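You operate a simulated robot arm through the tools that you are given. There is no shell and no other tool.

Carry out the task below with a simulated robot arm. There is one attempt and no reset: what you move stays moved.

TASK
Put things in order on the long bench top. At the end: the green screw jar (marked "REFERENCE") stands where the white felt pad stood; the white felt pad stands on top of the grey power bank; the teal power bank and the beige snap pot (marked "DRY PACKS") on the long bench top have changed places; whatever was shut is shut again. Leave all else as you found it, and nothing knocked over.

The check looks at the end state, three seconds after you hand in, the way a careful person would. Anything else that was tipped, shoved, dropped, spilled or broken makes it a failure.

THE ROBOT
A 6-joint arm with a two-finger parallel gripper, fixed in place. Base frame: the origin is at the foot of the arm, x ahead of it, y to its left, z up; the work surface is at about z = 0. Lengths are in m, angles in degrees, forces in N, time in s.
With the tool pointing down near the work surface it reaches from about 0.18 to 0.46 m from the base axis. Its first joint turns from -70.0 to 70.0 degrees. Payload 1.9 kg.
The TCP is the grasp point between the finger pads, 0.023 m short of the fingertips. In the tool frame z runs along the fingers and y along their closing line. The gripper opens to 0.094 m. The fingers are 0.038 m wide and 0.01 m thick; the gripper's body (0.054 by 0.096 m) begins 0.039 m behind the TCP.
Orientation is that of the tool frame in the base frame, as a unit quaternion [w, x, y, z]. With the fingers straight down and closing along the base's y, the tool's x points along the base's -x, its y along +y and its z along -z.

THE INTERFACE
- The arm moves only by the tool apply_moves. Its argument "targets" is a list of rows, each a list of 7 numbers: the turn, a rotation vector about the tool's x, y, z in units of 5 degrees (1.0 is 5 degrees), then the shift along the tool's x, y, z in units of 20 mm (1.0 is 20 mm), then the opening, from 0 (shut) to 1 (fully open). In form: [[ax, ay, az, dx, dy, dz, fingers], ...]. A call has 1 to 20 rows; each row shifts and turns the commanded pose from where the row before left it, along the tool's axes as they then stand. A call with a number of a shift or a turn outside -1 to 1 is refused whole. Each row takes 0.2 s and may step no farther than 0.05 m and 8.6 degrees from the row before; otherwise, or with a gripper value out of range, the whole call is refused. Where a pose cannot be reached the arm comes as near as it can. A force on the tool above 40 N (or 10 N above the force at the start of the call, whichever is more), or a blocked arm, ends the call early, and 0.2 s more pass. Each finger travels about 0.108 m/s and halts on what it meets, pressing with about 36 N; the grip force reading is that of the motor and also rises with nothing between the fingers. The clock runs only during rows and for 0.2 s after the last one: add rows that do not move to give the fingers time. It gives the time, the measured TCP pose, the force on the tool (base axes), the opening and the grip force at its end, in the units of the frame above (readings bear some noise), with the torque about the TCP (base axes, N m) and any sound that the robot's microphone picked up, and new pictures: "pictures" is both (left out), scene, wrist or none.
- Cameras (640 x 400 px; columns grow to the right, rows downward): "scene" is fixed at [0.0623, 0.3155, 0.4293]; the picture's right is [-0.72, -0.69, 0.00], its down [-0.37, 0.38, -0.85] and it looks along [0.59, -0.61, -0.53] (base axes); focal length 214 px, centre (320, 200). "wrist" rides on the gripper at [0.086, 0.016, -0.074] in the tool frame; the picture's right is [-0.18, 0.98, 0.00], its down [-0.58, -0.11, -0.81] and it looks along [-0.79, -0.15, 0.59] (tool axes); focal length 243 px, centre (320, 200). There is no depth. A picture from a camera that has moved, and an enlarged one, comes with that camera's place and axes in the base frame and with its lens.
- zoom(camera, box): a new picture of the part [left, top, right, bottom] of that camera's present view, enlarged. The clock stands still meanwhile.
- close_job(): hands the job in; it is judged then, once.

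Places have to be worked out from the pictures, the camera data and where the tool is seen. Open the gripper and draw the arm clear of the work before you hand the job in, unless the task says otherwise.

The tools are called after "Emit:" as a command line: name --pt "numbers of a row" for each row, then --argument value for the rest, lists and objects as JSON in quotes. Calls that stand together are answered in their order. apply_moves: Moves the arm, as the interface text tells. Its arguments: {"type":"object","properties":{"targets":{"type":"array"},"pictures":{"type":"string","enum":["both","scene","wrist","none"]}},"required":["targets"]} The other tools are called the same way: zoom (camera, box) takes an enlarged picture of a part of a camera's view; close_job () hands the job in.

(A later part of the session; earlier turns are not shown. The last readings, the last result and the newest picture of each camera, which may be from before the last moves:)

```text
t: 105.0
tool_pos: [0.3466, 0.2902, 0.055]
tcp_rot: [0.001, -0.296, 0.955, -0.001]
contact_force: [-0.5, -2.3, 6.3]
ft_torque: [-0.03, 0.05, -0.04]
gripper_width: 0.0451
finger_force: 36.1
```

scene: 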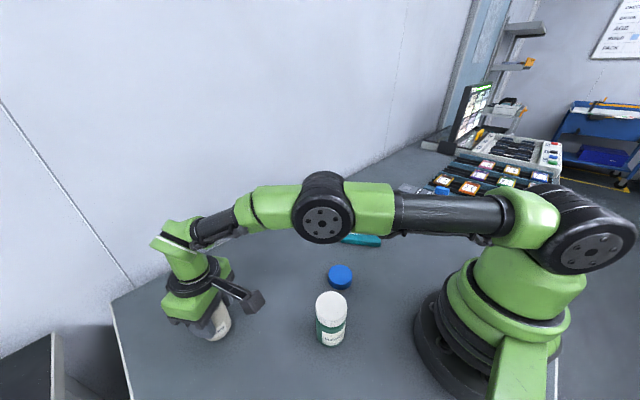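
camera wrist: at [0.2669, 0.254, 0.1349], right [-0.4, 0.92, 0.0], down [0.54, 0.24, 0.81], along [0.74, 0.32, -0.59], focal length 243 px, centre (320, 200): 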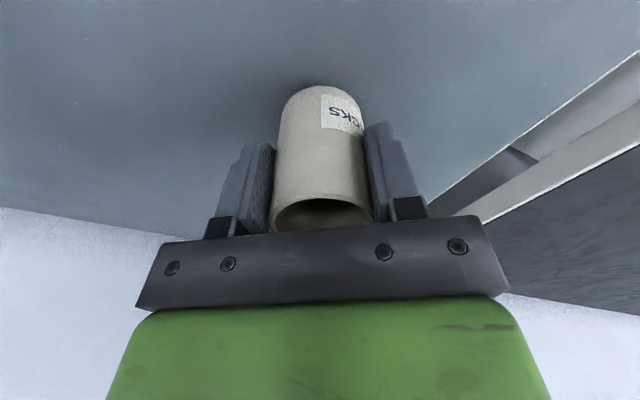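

The pot is down (6 N contact). I open the fingers and rise straight up 70 mm.

Emit:
apply_moves --pt "0 0 0 0 0 0 0.55" --pt "0 0 0 0 0 0 0.7" --pt "0 0 0 0 0 0 0.85" --pt "0 0 0 0 0 0 1" --pt "0 0 0 0 0 -0.3 1" --pt "0 0 0 0 0 -0.8 1" --pt "0 0 0 0 0 -0.8 1" --pt "0 0 0 0 0 -0.8 1" --pt "0 0 0 0 0 -0.8 1" --pt "0 0 0 0 0 0 1"

Emit:
zoom --camera "wrist" --box '[220, 40, 420, 200]'

```text
t: 107.2
tool_pos: [0.3468, 0.289, 0.1227]
tcp_rot: [0.001, -0.294, 0.956, -0.001]
contact_force: [0.3, 0.7, -0.1]
ft_torque: [0.04, -0.01, -0.02]
gripper_width: 0.0938
finger_force: 0.1
camera wrist: at [0.2661, 0.2537, 0.1972], right [-0.4, 0.92, 0.0], down [0.54, 0.24, 0.81], along [0.74, 0.32, -0.59], focal length 243 px, centre (320, 200)
```

scene: 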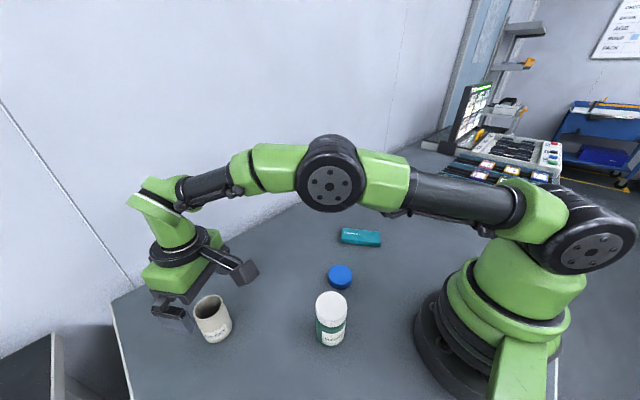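
wrist: 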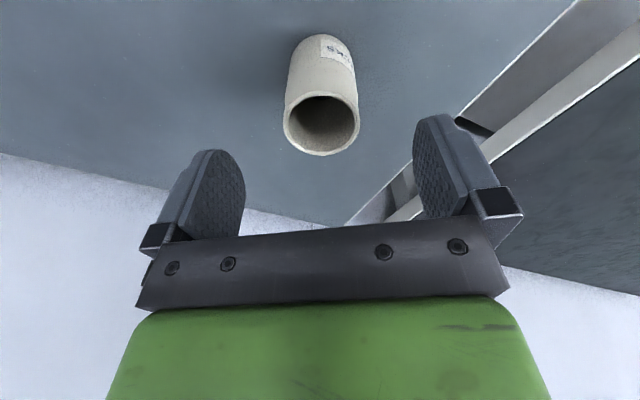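

```text
2.50 times, centred on (320, 120) of wrist
camera zoom: at [0.2661, 0.2537, 0.1972], right [-0.4, 0.92, 0.0], down [0.54, 0.24, 0.81], along [0.74, 0.32, -0.59], focal length 606 px, centre (320, 400)
```

zoom: 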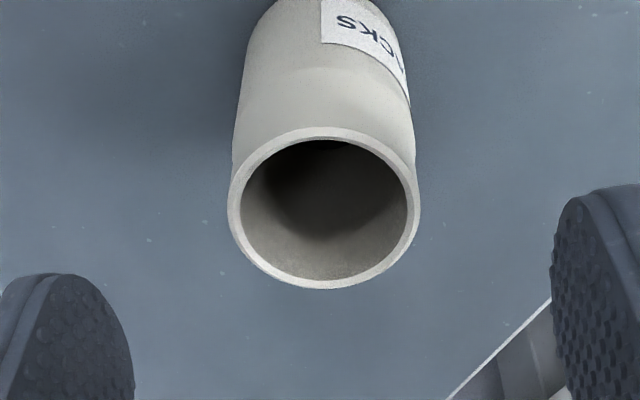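

The pot stands upright at its new place, and the lid is still flat at its parking spot. I travel to above the lid, rising slightly on the way.

Emit:
apply_moves --pt "0 0 0 0.9962 -0.6864 -0.1 1" --pt "0 0 0 0.9962 -0.6864 -0.1 1" --pt "0 0 0 0.9962 -0.6864 -0.1 1" --pt "0 0 0 0.9962 -0.6864 -0.1 1" --pt "0 0 0 0.9962 -0.6864 -0.1 1" --pt "0 0 0 0.9962 -0.6864 -0.1 1" --pt "0 0 0 0.9962 -0.6864 -0.1 1" --pt "0 0 0 0.9962 -0.6864 -0.1 1" --pt "0 0 0 0.9962 -0.6864 -0.1 1" --pt "0 0 0 0.9962 -0.6864 -0.1 1" --pt "0 0 0 0.996 -0.686 -0.1 1" --pt "0 0 0 0 0 0 1"

Emit:
zoom --camera "wrist" --box '[240, 0, 400, 120]'

```text
t: 109.8
tool_pos: [0.2503, 0.0397, 0.1454]
tcp_rot: [0.001, -0.295, 0.956, 0.0]
contact_force: [0.0, -0.5, -0.3]
ft_torque: [-0.01, -0.01, 0.0]
gripper_width: 0.0941
finger_force: 0.1
camera wrist: at [0.171, 0.005, 0.2189], right [-0.4, 0.92, 0.0], down [0.54, 0.24, 0.81], along [0.74, 0.32, -0.59], focal length 243 px, centre (320, 200)
```

scene: 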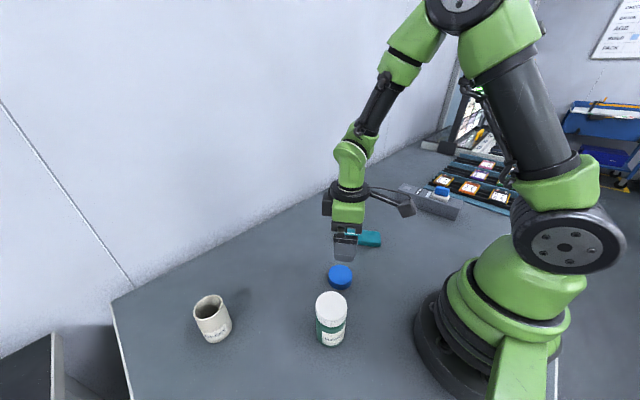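
wrist: 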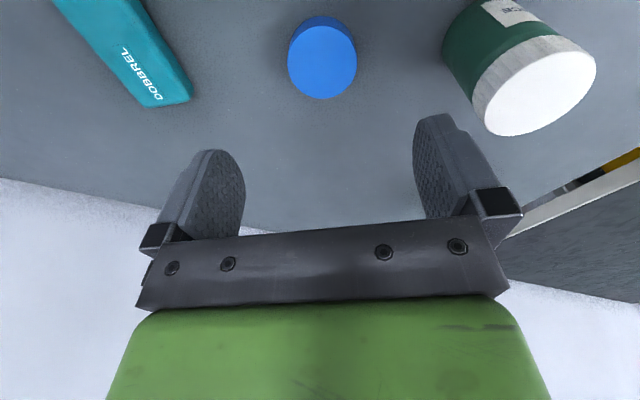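

```text
3.33 times, centred on (320, 60) of wrist
camera zoom: at [0.171, 0.005, 0.2189], right [-0.4, 0.92, 0.0], down [0.54, 0.24, 0.81], along [0.74, 0.32, -0.59], focal length 809 px, centre (320, 667)
```

zoom: 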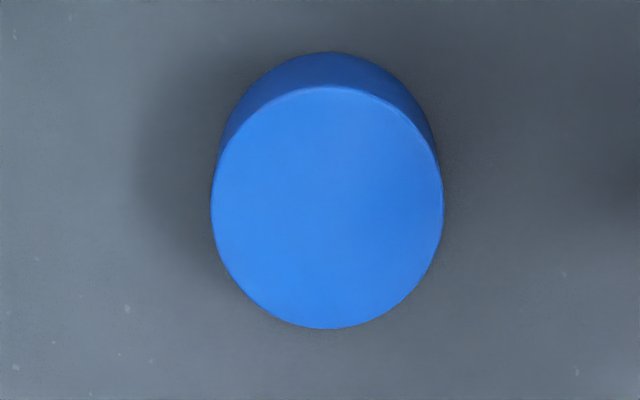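

The lid is flat and within 2 mm of where I left it. I descend to the same height at which I released it.

Emit:
apply_moves --pt "0 0 0 0 0 1 1" --pt "0 0 0 0 0 1 1" --pt "0 0 0 0 0 1 1" --pt "0 0 0 0 0 1 1" --pt "0 0 0 0 0 1 1" --pt "0 0 0 0 0 0.6 1" --pt "0 0 0 0 0 0.3 1" --pt "0 0 0 0 0 0 1" --pictures "wrist"

```text
t: 111.6
tool_pos: [0.2507, 0.0421, 0.0286]
tcp_rot: [0.001, -0.294, 0.956, -0.001]
contact_force: [-0.1, -0.3, 0.4]
ft_torque: [0.04, 0.0, -0.01]
gripper_width: 0.0941
finger_force: 0.0
camera wrist: at [0.171, 0.0056, 0.1007], right [-0.4, 0.92, 0.0], down [0.54, 0.24, 0.81], along [0.74, 0.32, -0.59], focal length 243 px, centre (320, 200)
```

wrist: 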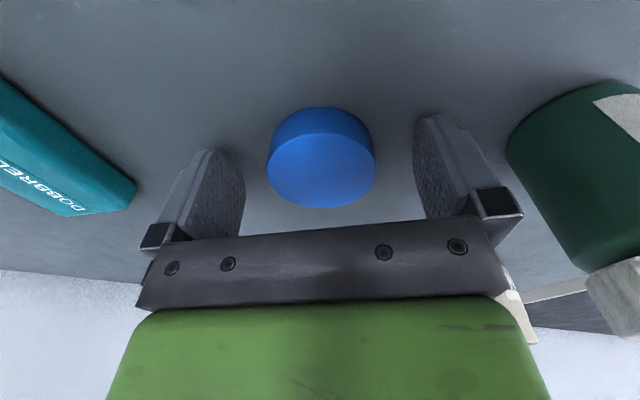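

The lid lies between the fingertips. I close on it.

Emit:
apply_moves --pt "0 0 0 0 0 0 0.75" --pt "0 0 0 0 0 0 0.6" --pt "0 0 0 0 0 0 0.5" --pt "0 0 0 0 0 0 0.45" --pt "0 0 0 0 0 0 0.45" --pictures "wrist"

```text
t: 112.8
tool_pos: [0.2516, 0.0397, 0.0278]
tcp_rot: [0.001, -0.294, 0.956, -0.001]
contact_force: [-0.1, -0.1, 0.8]
ft_torque: [-0.04, 0.02, -0.02]
gripper_width: 0.054
finger_force: 35.8
camera wrist: at [0.1709, 0.0056, 0.1009], right [-0.4, 0.92, 0.0], down [0.54, 0.24, 0.81], along [0.74, 0.32, -0.59], focal length 243 px, centre (320, 200)
```

wrist: 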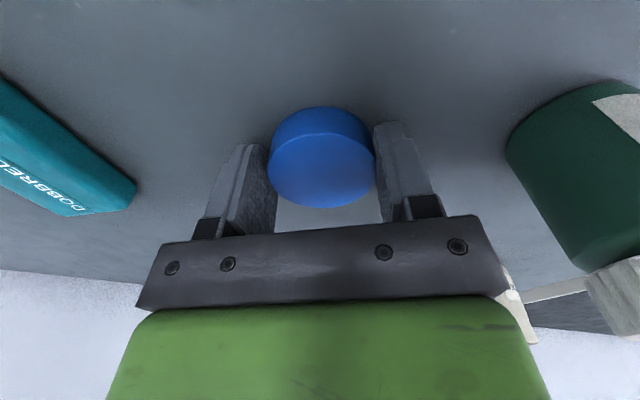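

The lid is held at 54 mm. I lift it 110 mm and carry it back over the pot by the reverse of the lateral steps.

Emit:
apply_moves --pt "0 0 0 0 0 -0.5 0.45" --pt "0 0 0 0 0 -1 0.45" --pt "0 0 0 0 0 -1 0.45" --pt "0 0 0 0 0 -1 0.45" --pt "0 0 0 0 0 -1 0.45" --pt "0 0 0 0 0 -1 0.45" --pt "0 0 0 -0.9962 0.6864 0 0.45" --pt "0 0 0 -0.9962 0.6864 0 0.45" --pt "0 0 0 -0.9962 0.6864 0 0.45" --pt "0 0 0 -0.9962 0.6864 0 0.45" --pt "0 0 0 -0.9962 0.6864 0 0.45" --pt "0 0 0 -0.9962 0.6864 0 0.45" --pt "0 0 0 -0.9962 0.6864 0 0.45" --pt "0 0 0 -0.9962 0.6864 0 0.45" --pt "0 0 0 -0.9962 0.6864 0 0.45" --pt "0 0 0 -0.9962 0.6864 0 0.45" --pt "0 0 0 -0.996 0.686 0 0.45" --pt "0 0 0 0 0 0 0.45"

Emit:
zoom --camera "scene" --box '[130, 200, 290, 370]'

Emit:
zoom --camera "wrist" --box '[220, 20, 420, 220]'

```text
t: 116.6
tool_pos: [0.3463, 0.2882, 0.138]
tcp_rot: [0.0, -0.295, 0.956, -0.001]
contact_force: [0.2, 0.0, -0.3]
ft_torque: [-0.04, 0.01, -0.02]
gripper_width: 0.0543
finger_force: 35.8
camera wrist: at [0.2661, 0.2537, 0.2106], right [-0.4, 0.92, 0.0], down [0.54, 0.24, 0.81], along [0.74, 0.32, -0.59], focal length 243 px, centre (320, 200)
```

scene: 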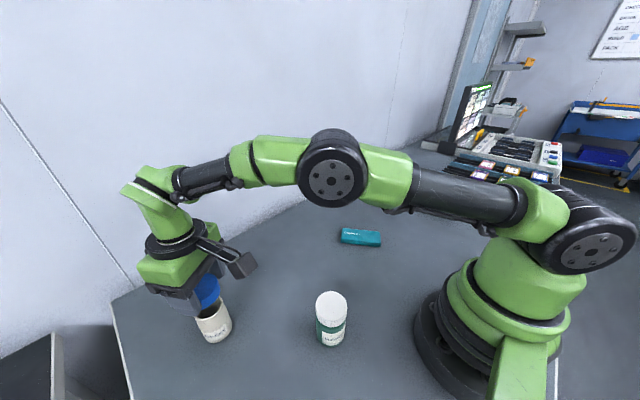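
wrist: 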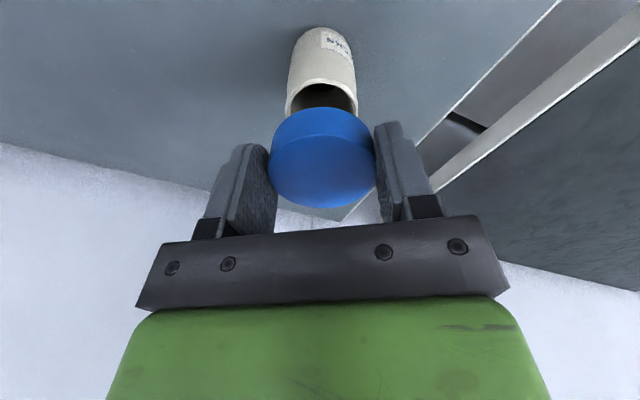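

```text
2.35 times, centred on (210, 285) of scene
camera zoom: at [0.0623, 0.3155, 0.4293], right [-0.72, -0.69, 0.0], down [-0.37, 0.38, -0.85], along [0.59, -0.61, -0.53], focal length 505 px, centre (579, 0)
```

zoom: 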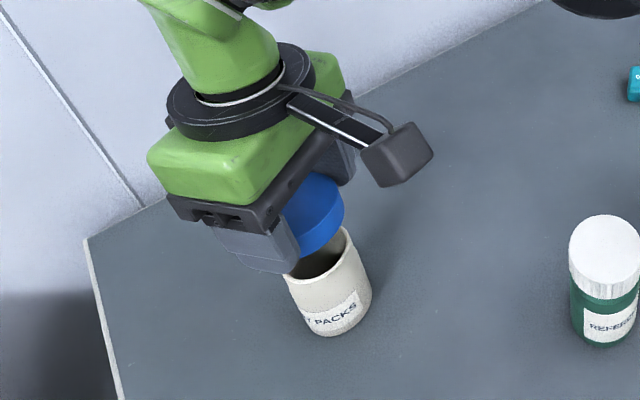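

```text
2.00 times, centred on (320, 120) of wrist
camera zoom: at [0.2661, 0.2537, 0.2106], right [-0.4, 0.92, 0.0], down [0.54, 0.24, 0.81], along [0.74, 0.32, -0.59], focal length 485 px, centre (320, 360)
```

zoom: 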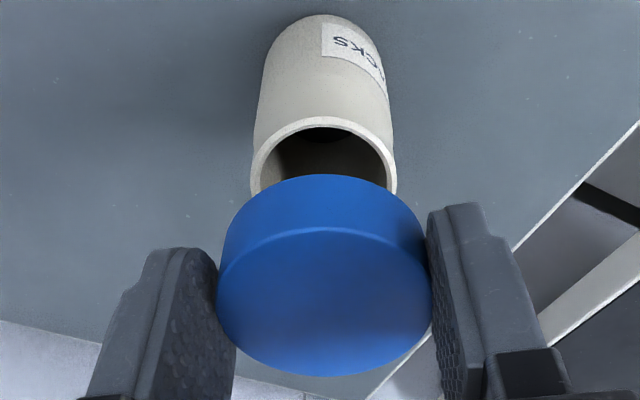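

The lid is above the pot and laterally aligned with the rim. I lower it to just above the rim and look again.

Emit:
apply_moves --pt "0 0 0 0 0 0.5 0.45" --pt "0 0 0 0 0 0.5 0.45" --pt "0 0 0 0 0 0.4 0.45" --pt "0 0 0 0 0 0 0.45"

Emit:
zoom --camera "wrist" --box '[220, 20, 420, 220]'

Emit:
zoom --camera "scene" --box '[170, 260, 260, 350]'

```text
t: 117.6
tool_pos: [0.3466, 0.2885, 0.1097]
tcp_rot: [0.001, -0.294, 0.956, -0.001]
contact_force: [-0.2, -0.1, -0.6]
ft_torque: [0.01, 0.0, -0.01]
gripper_width: 0.0539
finger_force: 36.1
camera wrist: at [0.2665, 0.2537, 0.1826], right [-0.4, 0.92, 0.0], down [0.54, 0.24, 0.81], along [0.74, 0.32, -0.59], focal length 243 px, centre (320, 200)
```

scene: 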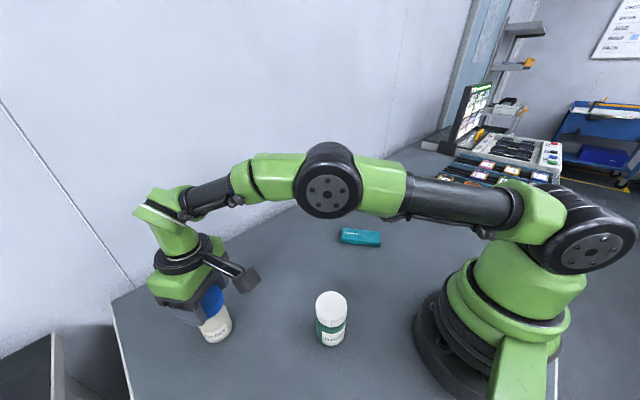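
wrist: 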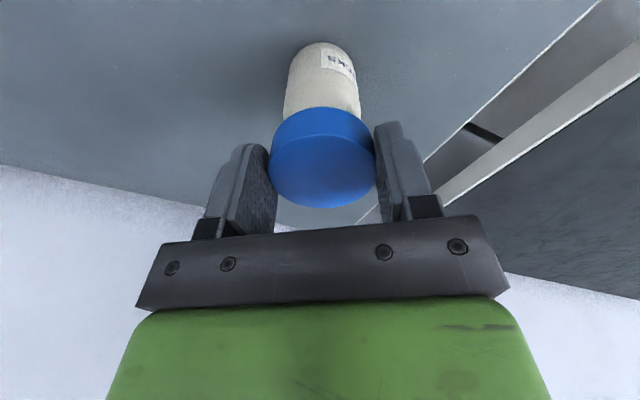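

```text
2.00 times, centred on (320, 120) of wrist
camera zoom: at [0.2665, 0.2537, 0.1826], right [-0.4, 0.92, 0.0], down [0.54, 0.24, 0.81], along [0.74, 0.32, -0.59], focal length 485 px, centre (320, 360)
```

zoom: 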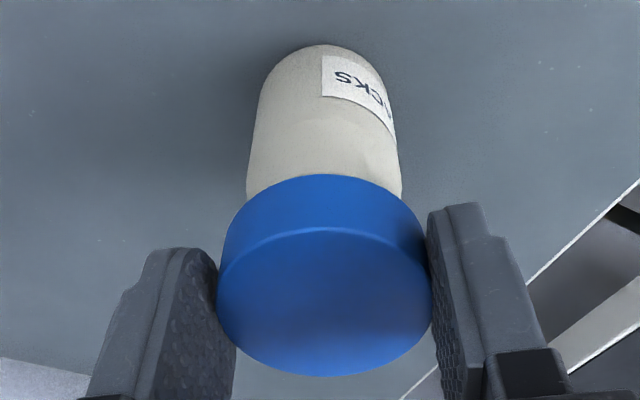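

```text
4.44 times, centred on (215, 305) of scene
camera zoom: at [0.0623, 0.3155, 0.4293], right [-0.72, -0.69, 0.0], down [-0.37, 0.38, -0.85], along [0.59, -0.61, -0.53], focal length 953 px, centre (787, -267)
```

zoom: 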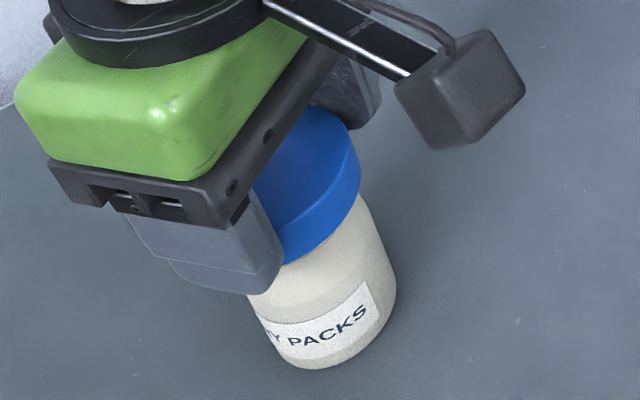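

The lid looks concentric with the body. I lower further in small steps, watching for any force.

Emit:
apply_moves --pt "0 0 0 0 0 0.15 0.45" --pt "0 0 0 0 0 0.15 0.45" --pt "0 0 0 0 0 0.1 0.45" --pt "0 0 0 0 0 0 0.45" --pictures "none"

```text
t: 118.6
tool_pos: [0.3446, 0.289, 0.1019]
tcp_rot: [0.002, -0.295, 0.955, 0.0]
contact_force: [0.3, 0.3, -0.1]
ft_torque: [0.03, -0.05, 0.02]
gripper_width: 0.054
finger_force: 36.0
```

The skirt is passing the rim without force. I continue down another 8 mm.

Emit:
apply_moves --pt "0 0 0 0 0 0.15 0.45" --pt "0 0 0 0 0 0.15 0.45" --pt "0 0 0 0 0 0.1 0.45" --pt "0 0 0 0 0 0 0.45" --pictures "wrist"

Emit:
zoom --camera "wrist" --box '[220, 20, 420, 220]'

Emit:
zoom --camera "scene" --box '[170, 260, 260, 350]'

```text
t: 119.6
tool_pos: [0.3467, 0.2893, 0.0943]
tcp_rot: [0.001, -0.295, 0.956, -0.001]
contact_force: [0.2, 0.7, -0.4]
ft_torque: [0.0, -0.01, 0.0]
gripper_width: 0.0539
finger_force: 36.2
camera wrist: at [0.2663, 0.2534, 0.167], right [-0.4, 0.92, 0.0], down [0.54, 0.24, 0.81], along [0.74, 0.32, -0.59], focal length 243 px, centre (320, 200)
```

wrist: 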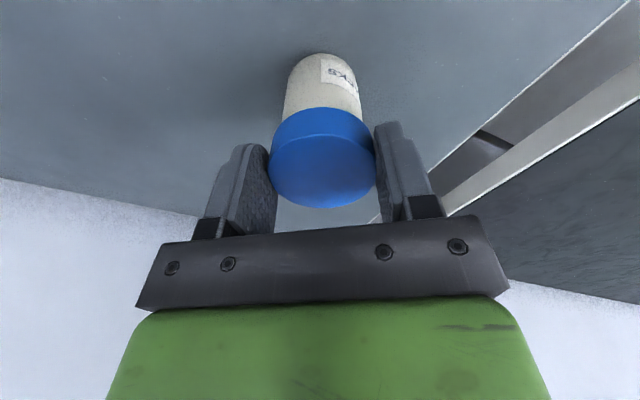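

```text
2.00 times, centred on (320, 120) of wrist
camera zoom: at [0.2663, 0.2534, 0.167], right [-0.4, 0.92, 0.0], down [0.54, 0.24, 0.81], along [0.74, 0.32, -0.59], focal length 485 px, centre (320, 360)
```

zoom: 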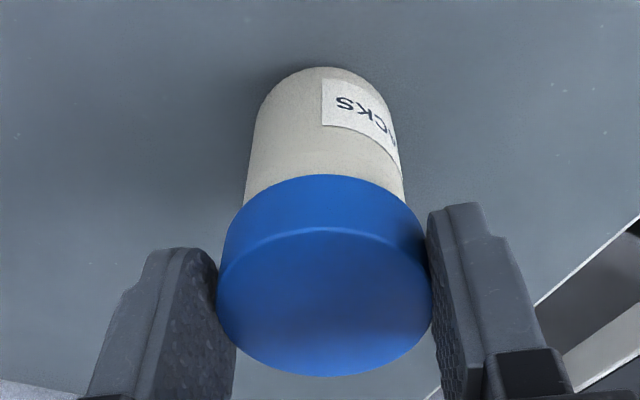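

```text
4.44 times, centred on (215, 305) of scene
camera zoom: at [0.0623, 0.3155, 0.4293], right [-0.72, -0.69, 0.0], down [-0.37, 0.38, -0.85], along [0.59, -0.61, -0.53], focal length 953 px, centre (787, -267)
```

zoom: 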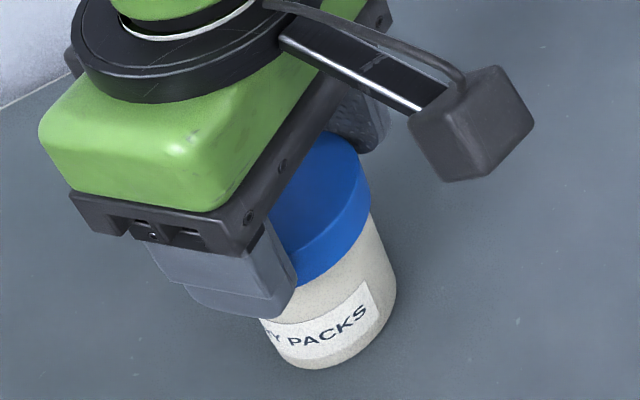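

The lid is sliding over the body freely, with about 8 mm to go. I go down another 6 mm.

Emit:
apply_moves --pt "0 0 0 0 0 0.1 0.45" --pt "0 0 0 0 0 0.1 0.45" --pt "0 0 0 0 0 0.1 0.45" --pt "0 0 0 0 0 0 0.45" --pictures "none"

```text
t: 120.6
tool_pos: [0.3456, 0.2886, 0.0888]
tcp_rot: [0.002, -0.295, 0.955, -0.001]
contact_force: [0.4, -0.8, -0.3]
ft_torque: [0.04, -0.02, -0.01]
gripper_width: 0.0543
finger_force: 36.6
```

There is still no force and about 2 mm left. I take 1 mm steps.

Emit:
apply_moves --pt "0 0 0 0 0 0.05 0.45" --pt "0 0 0 0 0 0.04 0.45" --pt "0 0 0 0 0 0 0.45" --pictures "none"

```text
t: 121.4
tool_pos: [0.3469, 0.2889, 0.086]
tcp_rot: [0.002, -0.295, 0.956, 0.0]
contact_force: [-0.6, 0.2, 3.6]
ft_torque: [-0.07, -0.05, -0.04]
gripper_width: 0.0539
finger_force: 36.1
```

The lid now rests on the rim (3.6 N). I press a little further while it is held and listen for the snap.

Emit:
apply_moves --pt "0 0 0 0 0 0.025 0.45" --pt "0 0 0 0 0 0 0.45" --pictures "none"

```text
t: 122.0
tool_pos: [0.3468, 0.2887, 0.0857]
tcp_rot: [0.001, -0.295, 0.956, -0.002]
contact_force: [-2.5, -3.9, 16.5]
ft_torque: [-0.56, -0.12, -0.1]
gripper_width: 0.054
finger_force: 35.7
heard: snap
```

A snap was heard at 16 N, so the lid has latched. I open the fingers without pulling up.

Emit:
apply_moves --pt "0 0 0 0 0 0 0.62" --pt "0 0 0 0 0 0 0.75" --pt "0 0 0 0 0 0 0.9" --pt "0 0 0 0 0 0 1" --pictures "wrist"

Emit:
zoom --camera "scene" --box '[170, 260, 260, 350]'

```text
t: 123.0
tool_pos: [0.3461, 0.2893, 0.0859]
tcp_rot: [0.001, -0.294, 0.956, 0.0]
contact_force: [0.2, -0.6, -1.1]
ft_torque: [-0.03, -0.02, -0.02]
gripper_width: 0.0938
finger_force: 0.0
camera wrist: at [0.2663, 0.2536, 0.1585], right [-0.4, 0.92, 0.0], down [0.54, 0.24, 0.81], along [0.74, 0.32, -0.59], focal length 243 px, centre (320, 200)
```

wrist: 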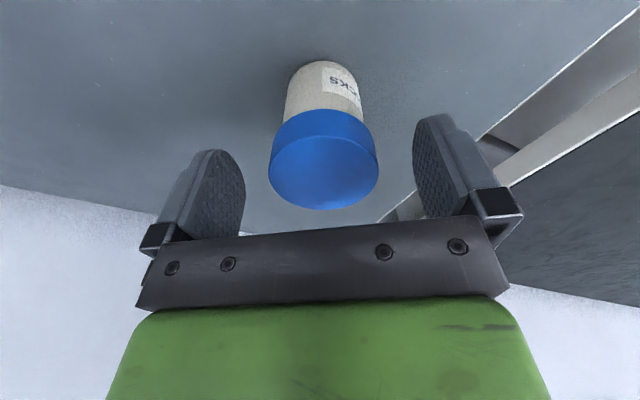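

```text
4.44 times, centred on (215, 305) of scene
camera zoom: at [0.0623, 0.3155, 0.4293], right [-0.72, -0.69, 0.0], down [-0.37, 0.38, -0.85], along [0.59, -0.61, -0.53], focal length 953 px, centre (787, -267)
```

zoom: 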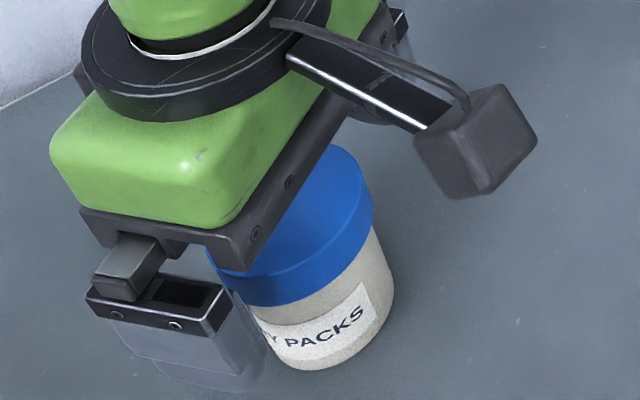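

No sound came on opening and the lid sits flush. As a check I rise, close the fingers above the lid, and then press lightly on top to make sure it is latched.

Emit:
apply_moves --pt "0 0 0 0 0 -0.5 1" --pt "0 0 0 0 0 -0.7 1" --pt "0 0 0 0 0 -0.8 1" --pt "0 0 0 0 0 0 0.5" --pt "0 0 0 0 0 0 0.2" --pt "0 0 0 0 0 0 0" --pt "0 0 0 0 0 0 0" --pt "0 0 0 0 0 0 0"

Emit:
zoom --camera "wrist" --box '[220, 40, 420, 200]'

Emit:
zoom --camera "scene" --box '[170, 260, 260, 350]'

```text
t: 124.8
tool_pos: [0.348, 0.2889, 0.1255]
tcp_rot: [0.001, -0.295, 0.955, 0.0]
contact_force: [-0.6, -0.3, 0.2]
ft_torque: [0.02, -0.02, 0.0]
gripper_width: 0.0001
finger_force: 36.1
camera wrist: at [0.2666, 0.2536, 0.1986], right [-0.4, 0.92, 0.0], down [0.54, 0.24, 0.81], along [0.74, 0.32, -0.59], focal length 243 px, centre (320, 200)
```

scene: 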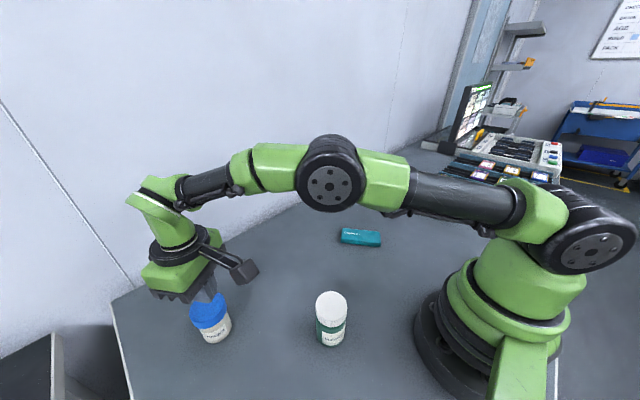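
wrist: 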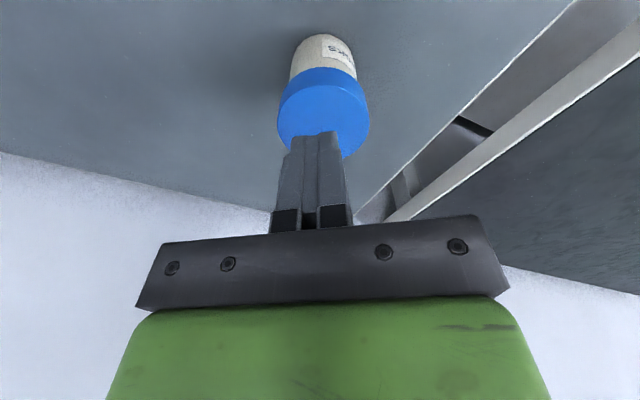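

```text
2.50 times, centred on (320, 120) of wrist
camera zoom: at [0.2666, 0.2536, 0.1986], right [-0.4, 0.92, 0.0], down [0.54, 0.24, 0.81], along [0.74, 0.32, -0.59], focal length 606 px, centre (320, 400)
```

zoom: 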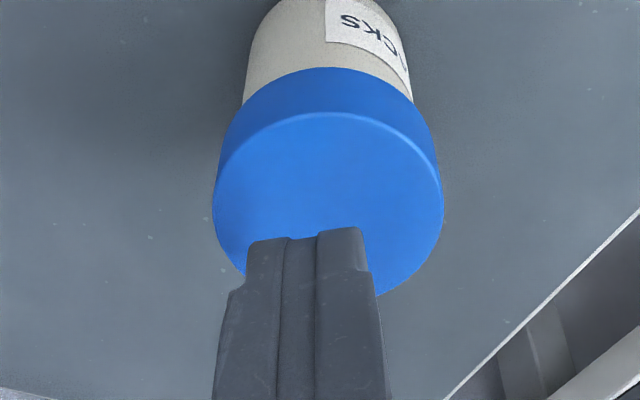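

```text
4.44 times, centred on (215, 305) of scene
camera zoom: at [0.0623, 0.3155, 0.4293], right [-0.72, -0.69, 0.0], down [-0.37, 0.38, -0.85], along [0.59, -0.61, -0.53], focal length 953 px, centre (787, -267)
```

zoom: 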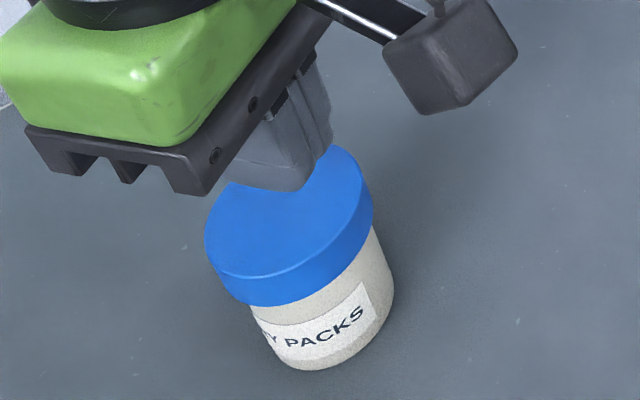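

The closed fingertips are over the lid's middle, about 23 mm above it. I lower most of the way and then press carefully.

Emit:
apply_moves --pt "0 0 0 0 0 0.5 0" --pt "0 0 0 0 0 0.5 0" --pt "0 0 0 0 0 0 0" --pictures "none"

```text
t: 125.6
tool_pos: [0.3463, 0.2899, 0.1056]
tcp_rot: [0.001, -0.296, 0.955, -0.001]
contact_force: [0.6, 1.0, -0.1]
ft_torque: [0.01, -0.01, -0.02]
gripper_width: 0.0
finger_force: 36.1
```

There is no contact yet at z≈0.1055. I make 1 mm steps.

Emit:
apply_moves --pt "0 0 0 0 0 0.06 0" --pt "0 0 0 0 0 0.05 0" --pt "0 0 0 0 0 0 0" --pictures "none"

```text
t: 126.4
tool_pos: [0.3461, 0.2875, 0.1033]
tcp_rot: [0.001, -0.295, 0.955, -0.001]
contact_force: [-0.9, 0.0, -0.4]
ft_torque: [-0.03, 0.0, 0.03]
gripper_width: 0.0
finger_force: 36.4
```

There is still no contact. I go down another millimetre.

Emit:
apply_moves --pt "0 0 0 0 0 0.05 0" --pt "0 0 0 0 0 0 0" --pictures "none"

```text
t: 127.0
tool_pos: [0.3462, 0.2882, 0.1012]
tcp_rot: [0.001, -0.295, 0.955, -0.001]
contact_force: [0.0, -0.8, -1.0]
ft_torque: [0.0, 0.0, 0.01]
gripper_width: 0.0
finger_force: 35.3
```

There is still nothing at z≈0.102, i.e. the tip at about 0.079. I make another half-millimetre step.

Emit:
apply_moves --pt "0 0 0 0 0 0.03 0" --pt "0 0 0 0 0 0 0" --pictures "none"

```text
t: 127.6
tool_pos: [0.3462, 0.2899, 0.102]
tcp_rot: [0.001, -0.294, 0.956, 0.0]
contact_force: [-0.9, 0.8, 0.4]
ft_torque: [-0.03, 0.0, 0.0]
gripper_width: 0.0002
finger_force: 36.5
```

Still free. I continue with another half millimetre.

Emit:
apply_moves --pt "0 0 0 0 0 0.03 0" --pt "0 0 0 0 0 0 0" --pictures "none"

```text
t: 128.2
tool_pos: [0.3472, 0.2892, 0.1019]
tcp_rot: [0.0, -0.295, 0.956, -0.001]
contact_force: [0.0, 0.8, 2.7]
ft_torque: [0.01, 0.0, 0.0]
gripper_width: 0.0
finger_force: 36.0
```

The first touch shows 2.7 N. I press by small increments, watching the force and sound.

Emit:
apply_moves --pt "0 0 0 0 0 0.025 0" --pt "0 0 0 0 0 0 0" --pictures "none"

```text
t: 128.8
tool_pos: [0.3468, 0.2894, 0.1017]
tcp_rot: [0.0, -0.295, 0.956, 0.0]
contact_force: [-2.4, -0.3, 11.0]
ft_torque: [-0.04, 0.13, -0.02]
gripper_width: 0.0
finger_force: 35.8
```

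At 11 N there is no sound. I press one more small increment, up to about 20 N, which is more than the earlier snap force.

Emit:
apply_moves --pt "0 0 0 0 0 0.025 0" --pt "0 0 0 0 0 0 0" --pictures "none"

```text
t: 129.4
tool_pos: [0.3462, 0.2904, 0.1006]
tcp_rot: [0.002, -0.295, 0.955, -0.001]
contact_force: [-4.1, -0.4, 21.6]
ft_torque: [-0.13, 0.2, -0.01]
gripper_width: 0.0
finger_force: 36.3
```

At 21.6 N there is no further snap and no give, so the lid is firmly shut. I rise clear and travel back to above the parked teal bank with the fingers opening.

Emit:
apply_moves --pt "0 0 0 0 0 -0.3 0" --pt "0 0 0 0 0 -0.6 0" --pt "0 0 0 0 0 -0.6 0" --pt "0 0 0 0.849 -0.9267 0 0" --pt "0 0 0 0.849 -0.9267 0 0" --pt "0 0 0 0.849 -0.9267 0 0.2" --pt "0 0 0 0.849 -0.9267 -0.2 0.5" --pt "0 0 0 0.849 -0.9267 -0.2 0.8" --pt "0 0 0 0.849 -0.9267 -0.2 1" --pt "0 0 0 0.849 -0.9267 -0.2 1" --pt "0 0 0 0.849 -0.9267 0 1" --pt "0 0 0 0.849 -0.9267 0 1" --pt "0 0 0 0.849 -0.9267 0 1" --pt "0 0 0 0.849 -0.9267 0 1" --pt "0 0 0 0.849 -0.9267 0 1" --pt "0 0 0 0.849 -0.9267 0 1" --pt "0 0 0 0.849 -0.9267 0 1" --pt "0 0 0 0.849 -0.9267 0 1" --pt "0 0 0 0.849 -0.9267 0 1"

Emit:
zoom --camera "scene" --box '[160, 270, 280, 360]'

Emit:
zoom --camera "wrist" --box '[220, 0, 420, 160]'

```text
t: 133.4
tool_pos: [0.2883, -0.1088, 0.1475]
tcp_rot: [0.001, -0.296, 0.955, -0.001]
contact_force: [-0.1, -0.7, 0.7]
ft_torque: [-0.06, -0.01, 0.02]
gripper_width: 0.094
finger_force: 0.1
camera wrist: at [0.2083, -0.1439, 0.2202], right [-0.4, 0.92, 0.0], down [0.54, 0.24, 0.81], along [0.74, 0.32, -0.59], focal length 243 px, centre (320, 200)
```

scene: 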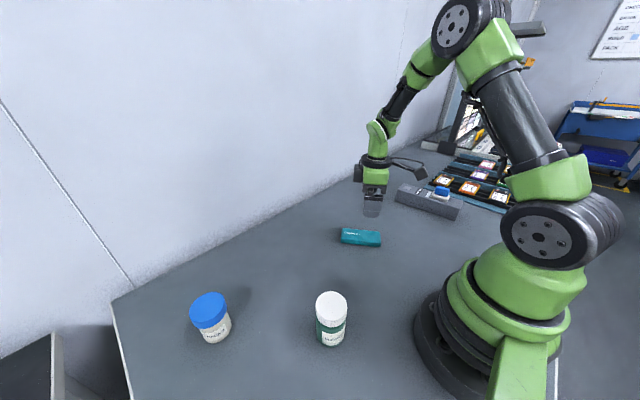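
wrist: 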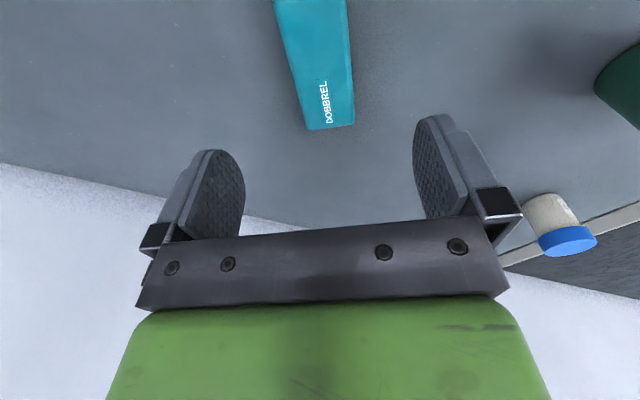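

```text
4.44 times, centred on (220, 315) of scene
camera zoom: at [0.0623, 0.3155, 0.4293], right [-0.72, -0.69, 0.0], down [-0.37, 0.38, -0.85], along [0.59, -0.61, -0.53], focal length 953 px, centre (764, -311)
```

zoom: 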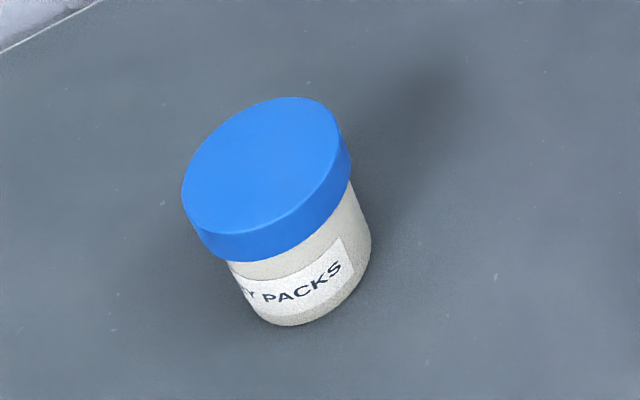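

```text
2.50 times, centred on (320, 80) of wrist
camera zoom: at [0.2083, -0.1439, 0.2202], right [-0.4, 0.92, 0.0], down [0.54, 0.24, 0.81], along [0.74, 0.32, -0.59], focal length 606 px, centre (320, 500)
```

zoom: 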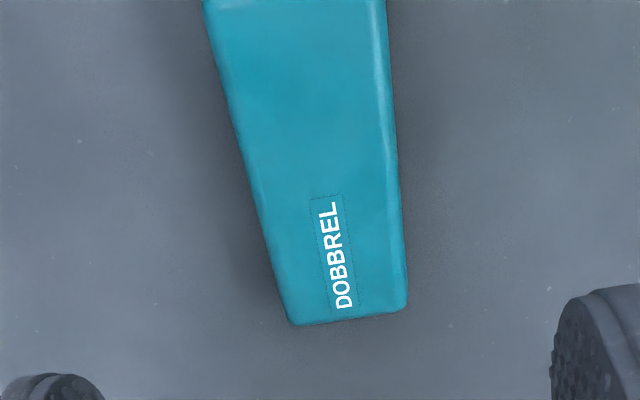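

The pot is closed and upright at its new place, and the teal bank is centred between the fingers. I descend to z≈0.0285.

Emit:
apply_moves --pt "0 0 0 0 0 1 1" --pt "0 0 0 0 0 1 1" --pt "0 0 0 0 0 1 1" --pt "0 0 0 0 0 1 1" --pt "0 0 0 0 0 1 1" --pt "0 0 0 0 0 0.6 1" --pt "0 0 0 0 0 0.35 1" --pt "0 0 0 0 0 0 1" --pictures "wrist"

```text
t: 135.2
tool_pos: [0.2881, -0.1086, 0.0266]
tcp_rot: [0.001, -0.295, 0.956, -0.001]
contact_force: [0.3, 0.4, 0.2]
ft_torque: [0.0, 0.01, 0.03]
gripper_width: 0.0939
finger_force: 0.0
camera wrist: at [0.2082, -0.1439, 0.1004], right [-0.4, 0.92, 0.0], down [0.54, 0.24, 0.81], along [0.74, 0.32, -0.59], focal length 243 px, centre (320, 200)
```

wrist: 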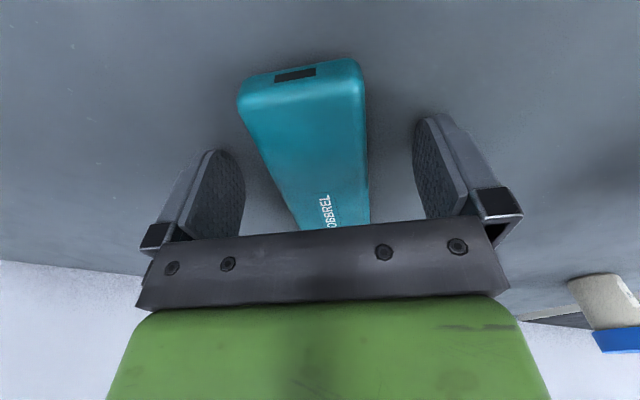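

The gripper is around the bank, with the fingertips about 4 mm above the bench. I close.

Emit:
apply_moves --pt "0 0 0 0 0 0 0.7" --pt "0 0 0 0 0 0 0.55" --pt "0 0 0 0 0 0 0.4" --pt "0 0 0 0 0 0 0.3" --pt "0 0 0 0 0 0 0.3" --pictures "wrist"

```text
t: 136.4
tool_pos: [0.2884, -0.1092, 0.0279]
tcp_rot: [0.001, -0.295, 0.956, -0.001]
contact_force: [1.0, 0.4, 0.3]
ft_torque: [0.03, -0.11, -0.05]
gripper_width: 0.0493
finger_force: 36.0
camera wrist: at [0.2082, -0.1439, 0.1006], right [-0.4, 0.92, 0.0], down [0.54, 0.24, 0.81], along [0.74, 0.32, -0.59], focal length 243 px, centre (320, 200)
```

wrist: 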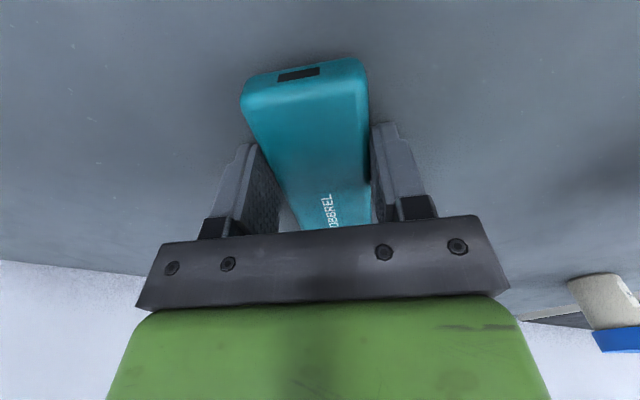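

The bank is gripped. I lift it 60 mm, carry it to the pot's old place so that its centre is at about (0.347, 0.0495), and lower to about 8 mm above the bench.

Emit:
apply_moves --pt "0 0 0 0 0 -0.2 0.3" --pt "0 0 0 0 0 -0.8 0.3" --pt "0 0 0 0 0 -1 0.3" --pt "0 0 0 0 0 -1 0.3" --pt "0 0 0 -0.799 0.611 0 0.3" --pt "0 0 0 -0.799 0.611 0 0.3" --pt "0 0 0 -0.799 0.611 0 0.3" --pt "0 0 0 -0.799 0.611 0 0.3" --pt "0 0 0 -0.799 0.611 0 0.3" --pt "0 0 0 -0.799 0.611 0 0.3" --pt "0 0 0 -0.799 0.611 0 0.3" --pt "0 0 0 -0.799 0.611 0 0.3" --pt "0 0 0 0 0 0.9 0.3" --pt "0 0 0 0 0 0.9 0.3" --pt "0 0 0 0 0 0.8 0.3" --pt "0 0 0 0 0 0 0.3"

```text
t: 139.8
tool_pos: [0.3401, 0.0427, 0.0349]
tcp_rot: [0.001, -0.295, 0.955, -0.001]
contact_force: [0.0, -0.6, -0.8]
ft_torque: [-0.04, 0.0, -0.03]
gripper_width: 0.0496
finger_force: 36.4
camera wrist: at [0.26, 0.0087, 0.1082], right [-0.4, 0.92, 0.0], down [0.54, 0.24, 0.81], along [0.74, 0.32, -0.59], focal length 243 px, centre (320, 200)
```

scene: 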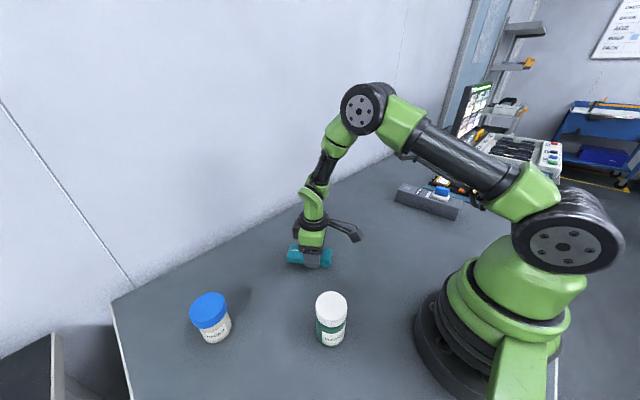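
wrist: 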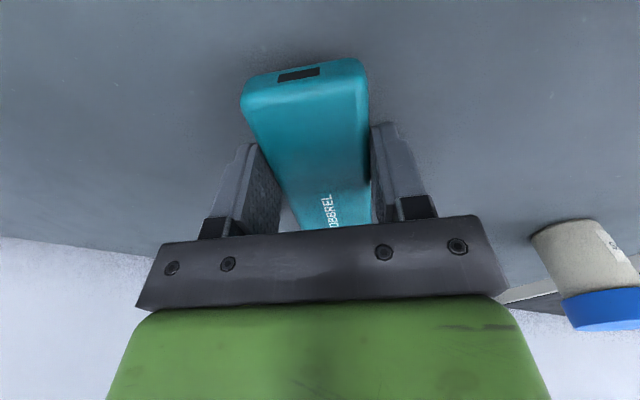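

The bank is over the pot's old place with about 8 mm to go. I lower by 6.5 mm and check the force.

Emit:
apply_moves --pt "0 0 0 0 0 0.2 0.3" --pt "0 0 0 0 0 0.12 0.3" --pt "0 0 0 0 0 0 0.3" --pictures "none"

```text
t: 140.6
tool_pos: [0.3401, 0.0441, 0.0287]
tcp_rot: [0.001, -0.295, 0.956, 0.0]
contact_force: [0.1, -0.1, -2.0]
ft_torque: [-0.04, 0.03, 0.02]
gripper_width: 0.0496
finger_force: 35.5
```

It still hangs (-2 N). I go down another millimetre.

Emit:
apply_moves --pt "0 0 0 0 0 0.05 0.3" --pt "0 0 0 0 0 0 0.3" --pictures "none"

```text
t: 141.2
tool_pos: [0.3399, 0.0451, 0.0281]
tcp_rot: [0.001, -0.295, 0.956, -0.001]
contact_force: [-1.3, -0.9, -1.4]
ft_torque: [0.0, 0.06, 0.01]
gripper_width: 0.0492
finger_force: 36.2
```

It is almost down. I take another half millimetre.

Emit:
apply_moves --pt "0 0 0 0 0 0.03 0.3" --pt "0 0 0 0 0 0 0.3" --pictures "none"

```text
t: 141.8
tool_pos: [0.3399, 0.045, 0.0285]
tcp_rot: [0.001, -0.295, 0.956, 0.0]
contact_force: [-4.8, -1.8, 10.5]
ft_torque: [0.22, 0.04, 0.07]
gripper_width: 0.0492
finger_force: 36.1
```

The bank is firmly down (10 N). I release it and rise to z≈0.19, then look at everything.

Emit:
apply_moves --pt "0 0 0 0 0 0 0.6" --pt "0 0 0 0 0 0 0.8" --pt "0 0 0 0 0 0 1" --pt "0 0 0 0 0 -0.3 1" --pt "0 0 0 0 0 -1 1" --pt "0 0 0 0 0 -1 1" --pt "0 0 0 0 0 -1 1" --pt "0 0 0 0 0 -1 1" --pt "0 0 0 0 0 -1 1" --pt "0 0 0 0 0 -1 1" --pt "0 0 0 0 0 -1 1" --pt "0 0 0 0 0 -1 1" --pt "0 0 0 0 0 0 1"

Emit:
zoom --camera "wrist" --box '[220, 0, 420, 160]'

Emit:
zoom --camera "scene" --box '[160, 220, 380, 360]'

```text
t: 144.6
tool_pos: [0.34, 0.0432, 0.1948]
tcp_rot: [0.001, -0.295, 0.955, -0.001]
contact_force: [0.7, 1.0, 0.8]
ft_torque: [-0.02, -0.02, 0.0]
gripper_width: 0.0939
finger_force: 0.0
camera wrist: at [0.2591, 0.0084, 0.2669], right [-0.4, 0.92, 0.0], down [0.54, 0.24, 0.81], along [0.74, 0.32, -0.59], focal length 243 px, centre (320, 200)
```

scene: 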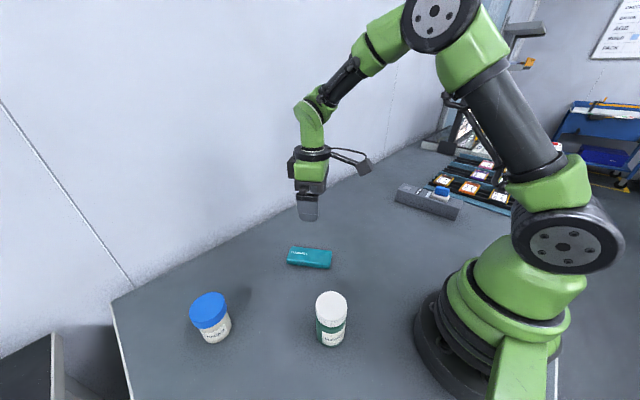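
wrist: 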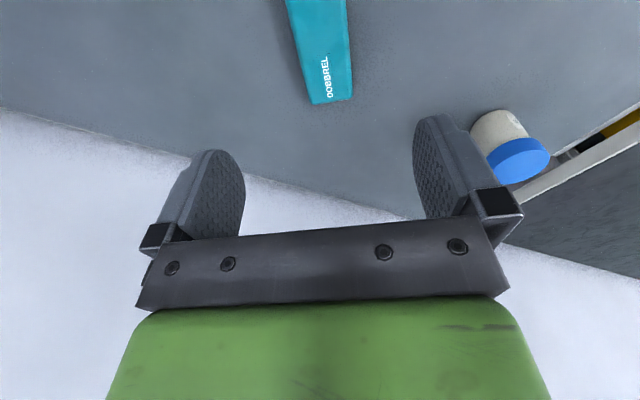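

```text
2.50 times, centred on (320, 80) of wrist
camera zoom: at [0.2591, 0.0084, 0.2669], right [-0.4, 0.92, 0.0], down [0.54, 0.24, 0.81], along [0.74, 0.32, -0.59], focal length 606 px, centre (320, 500)
```

zoom: 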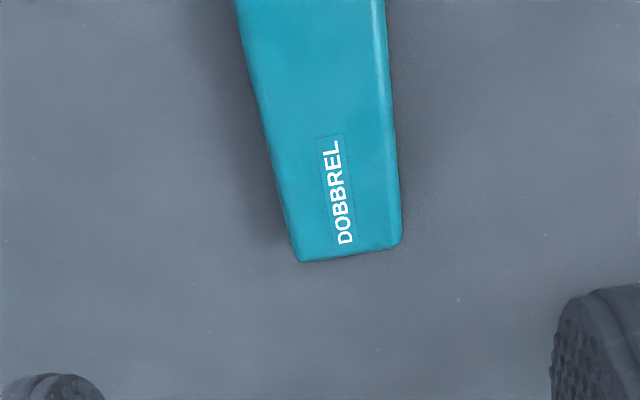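

```text
2.86 times, centred on (270, 290) of scene
camera zoom: at [0.0623, 0.3155, 0.4293], right [-0.72, -0.69, 0.0], down [-0.37, 0.38, -0.85], along [0.59, -0.61, -0.53], focal length 613 px, centre (463, -57)
```

zoom: 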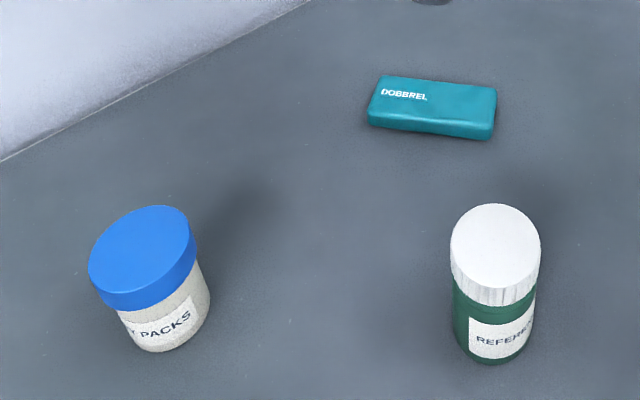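

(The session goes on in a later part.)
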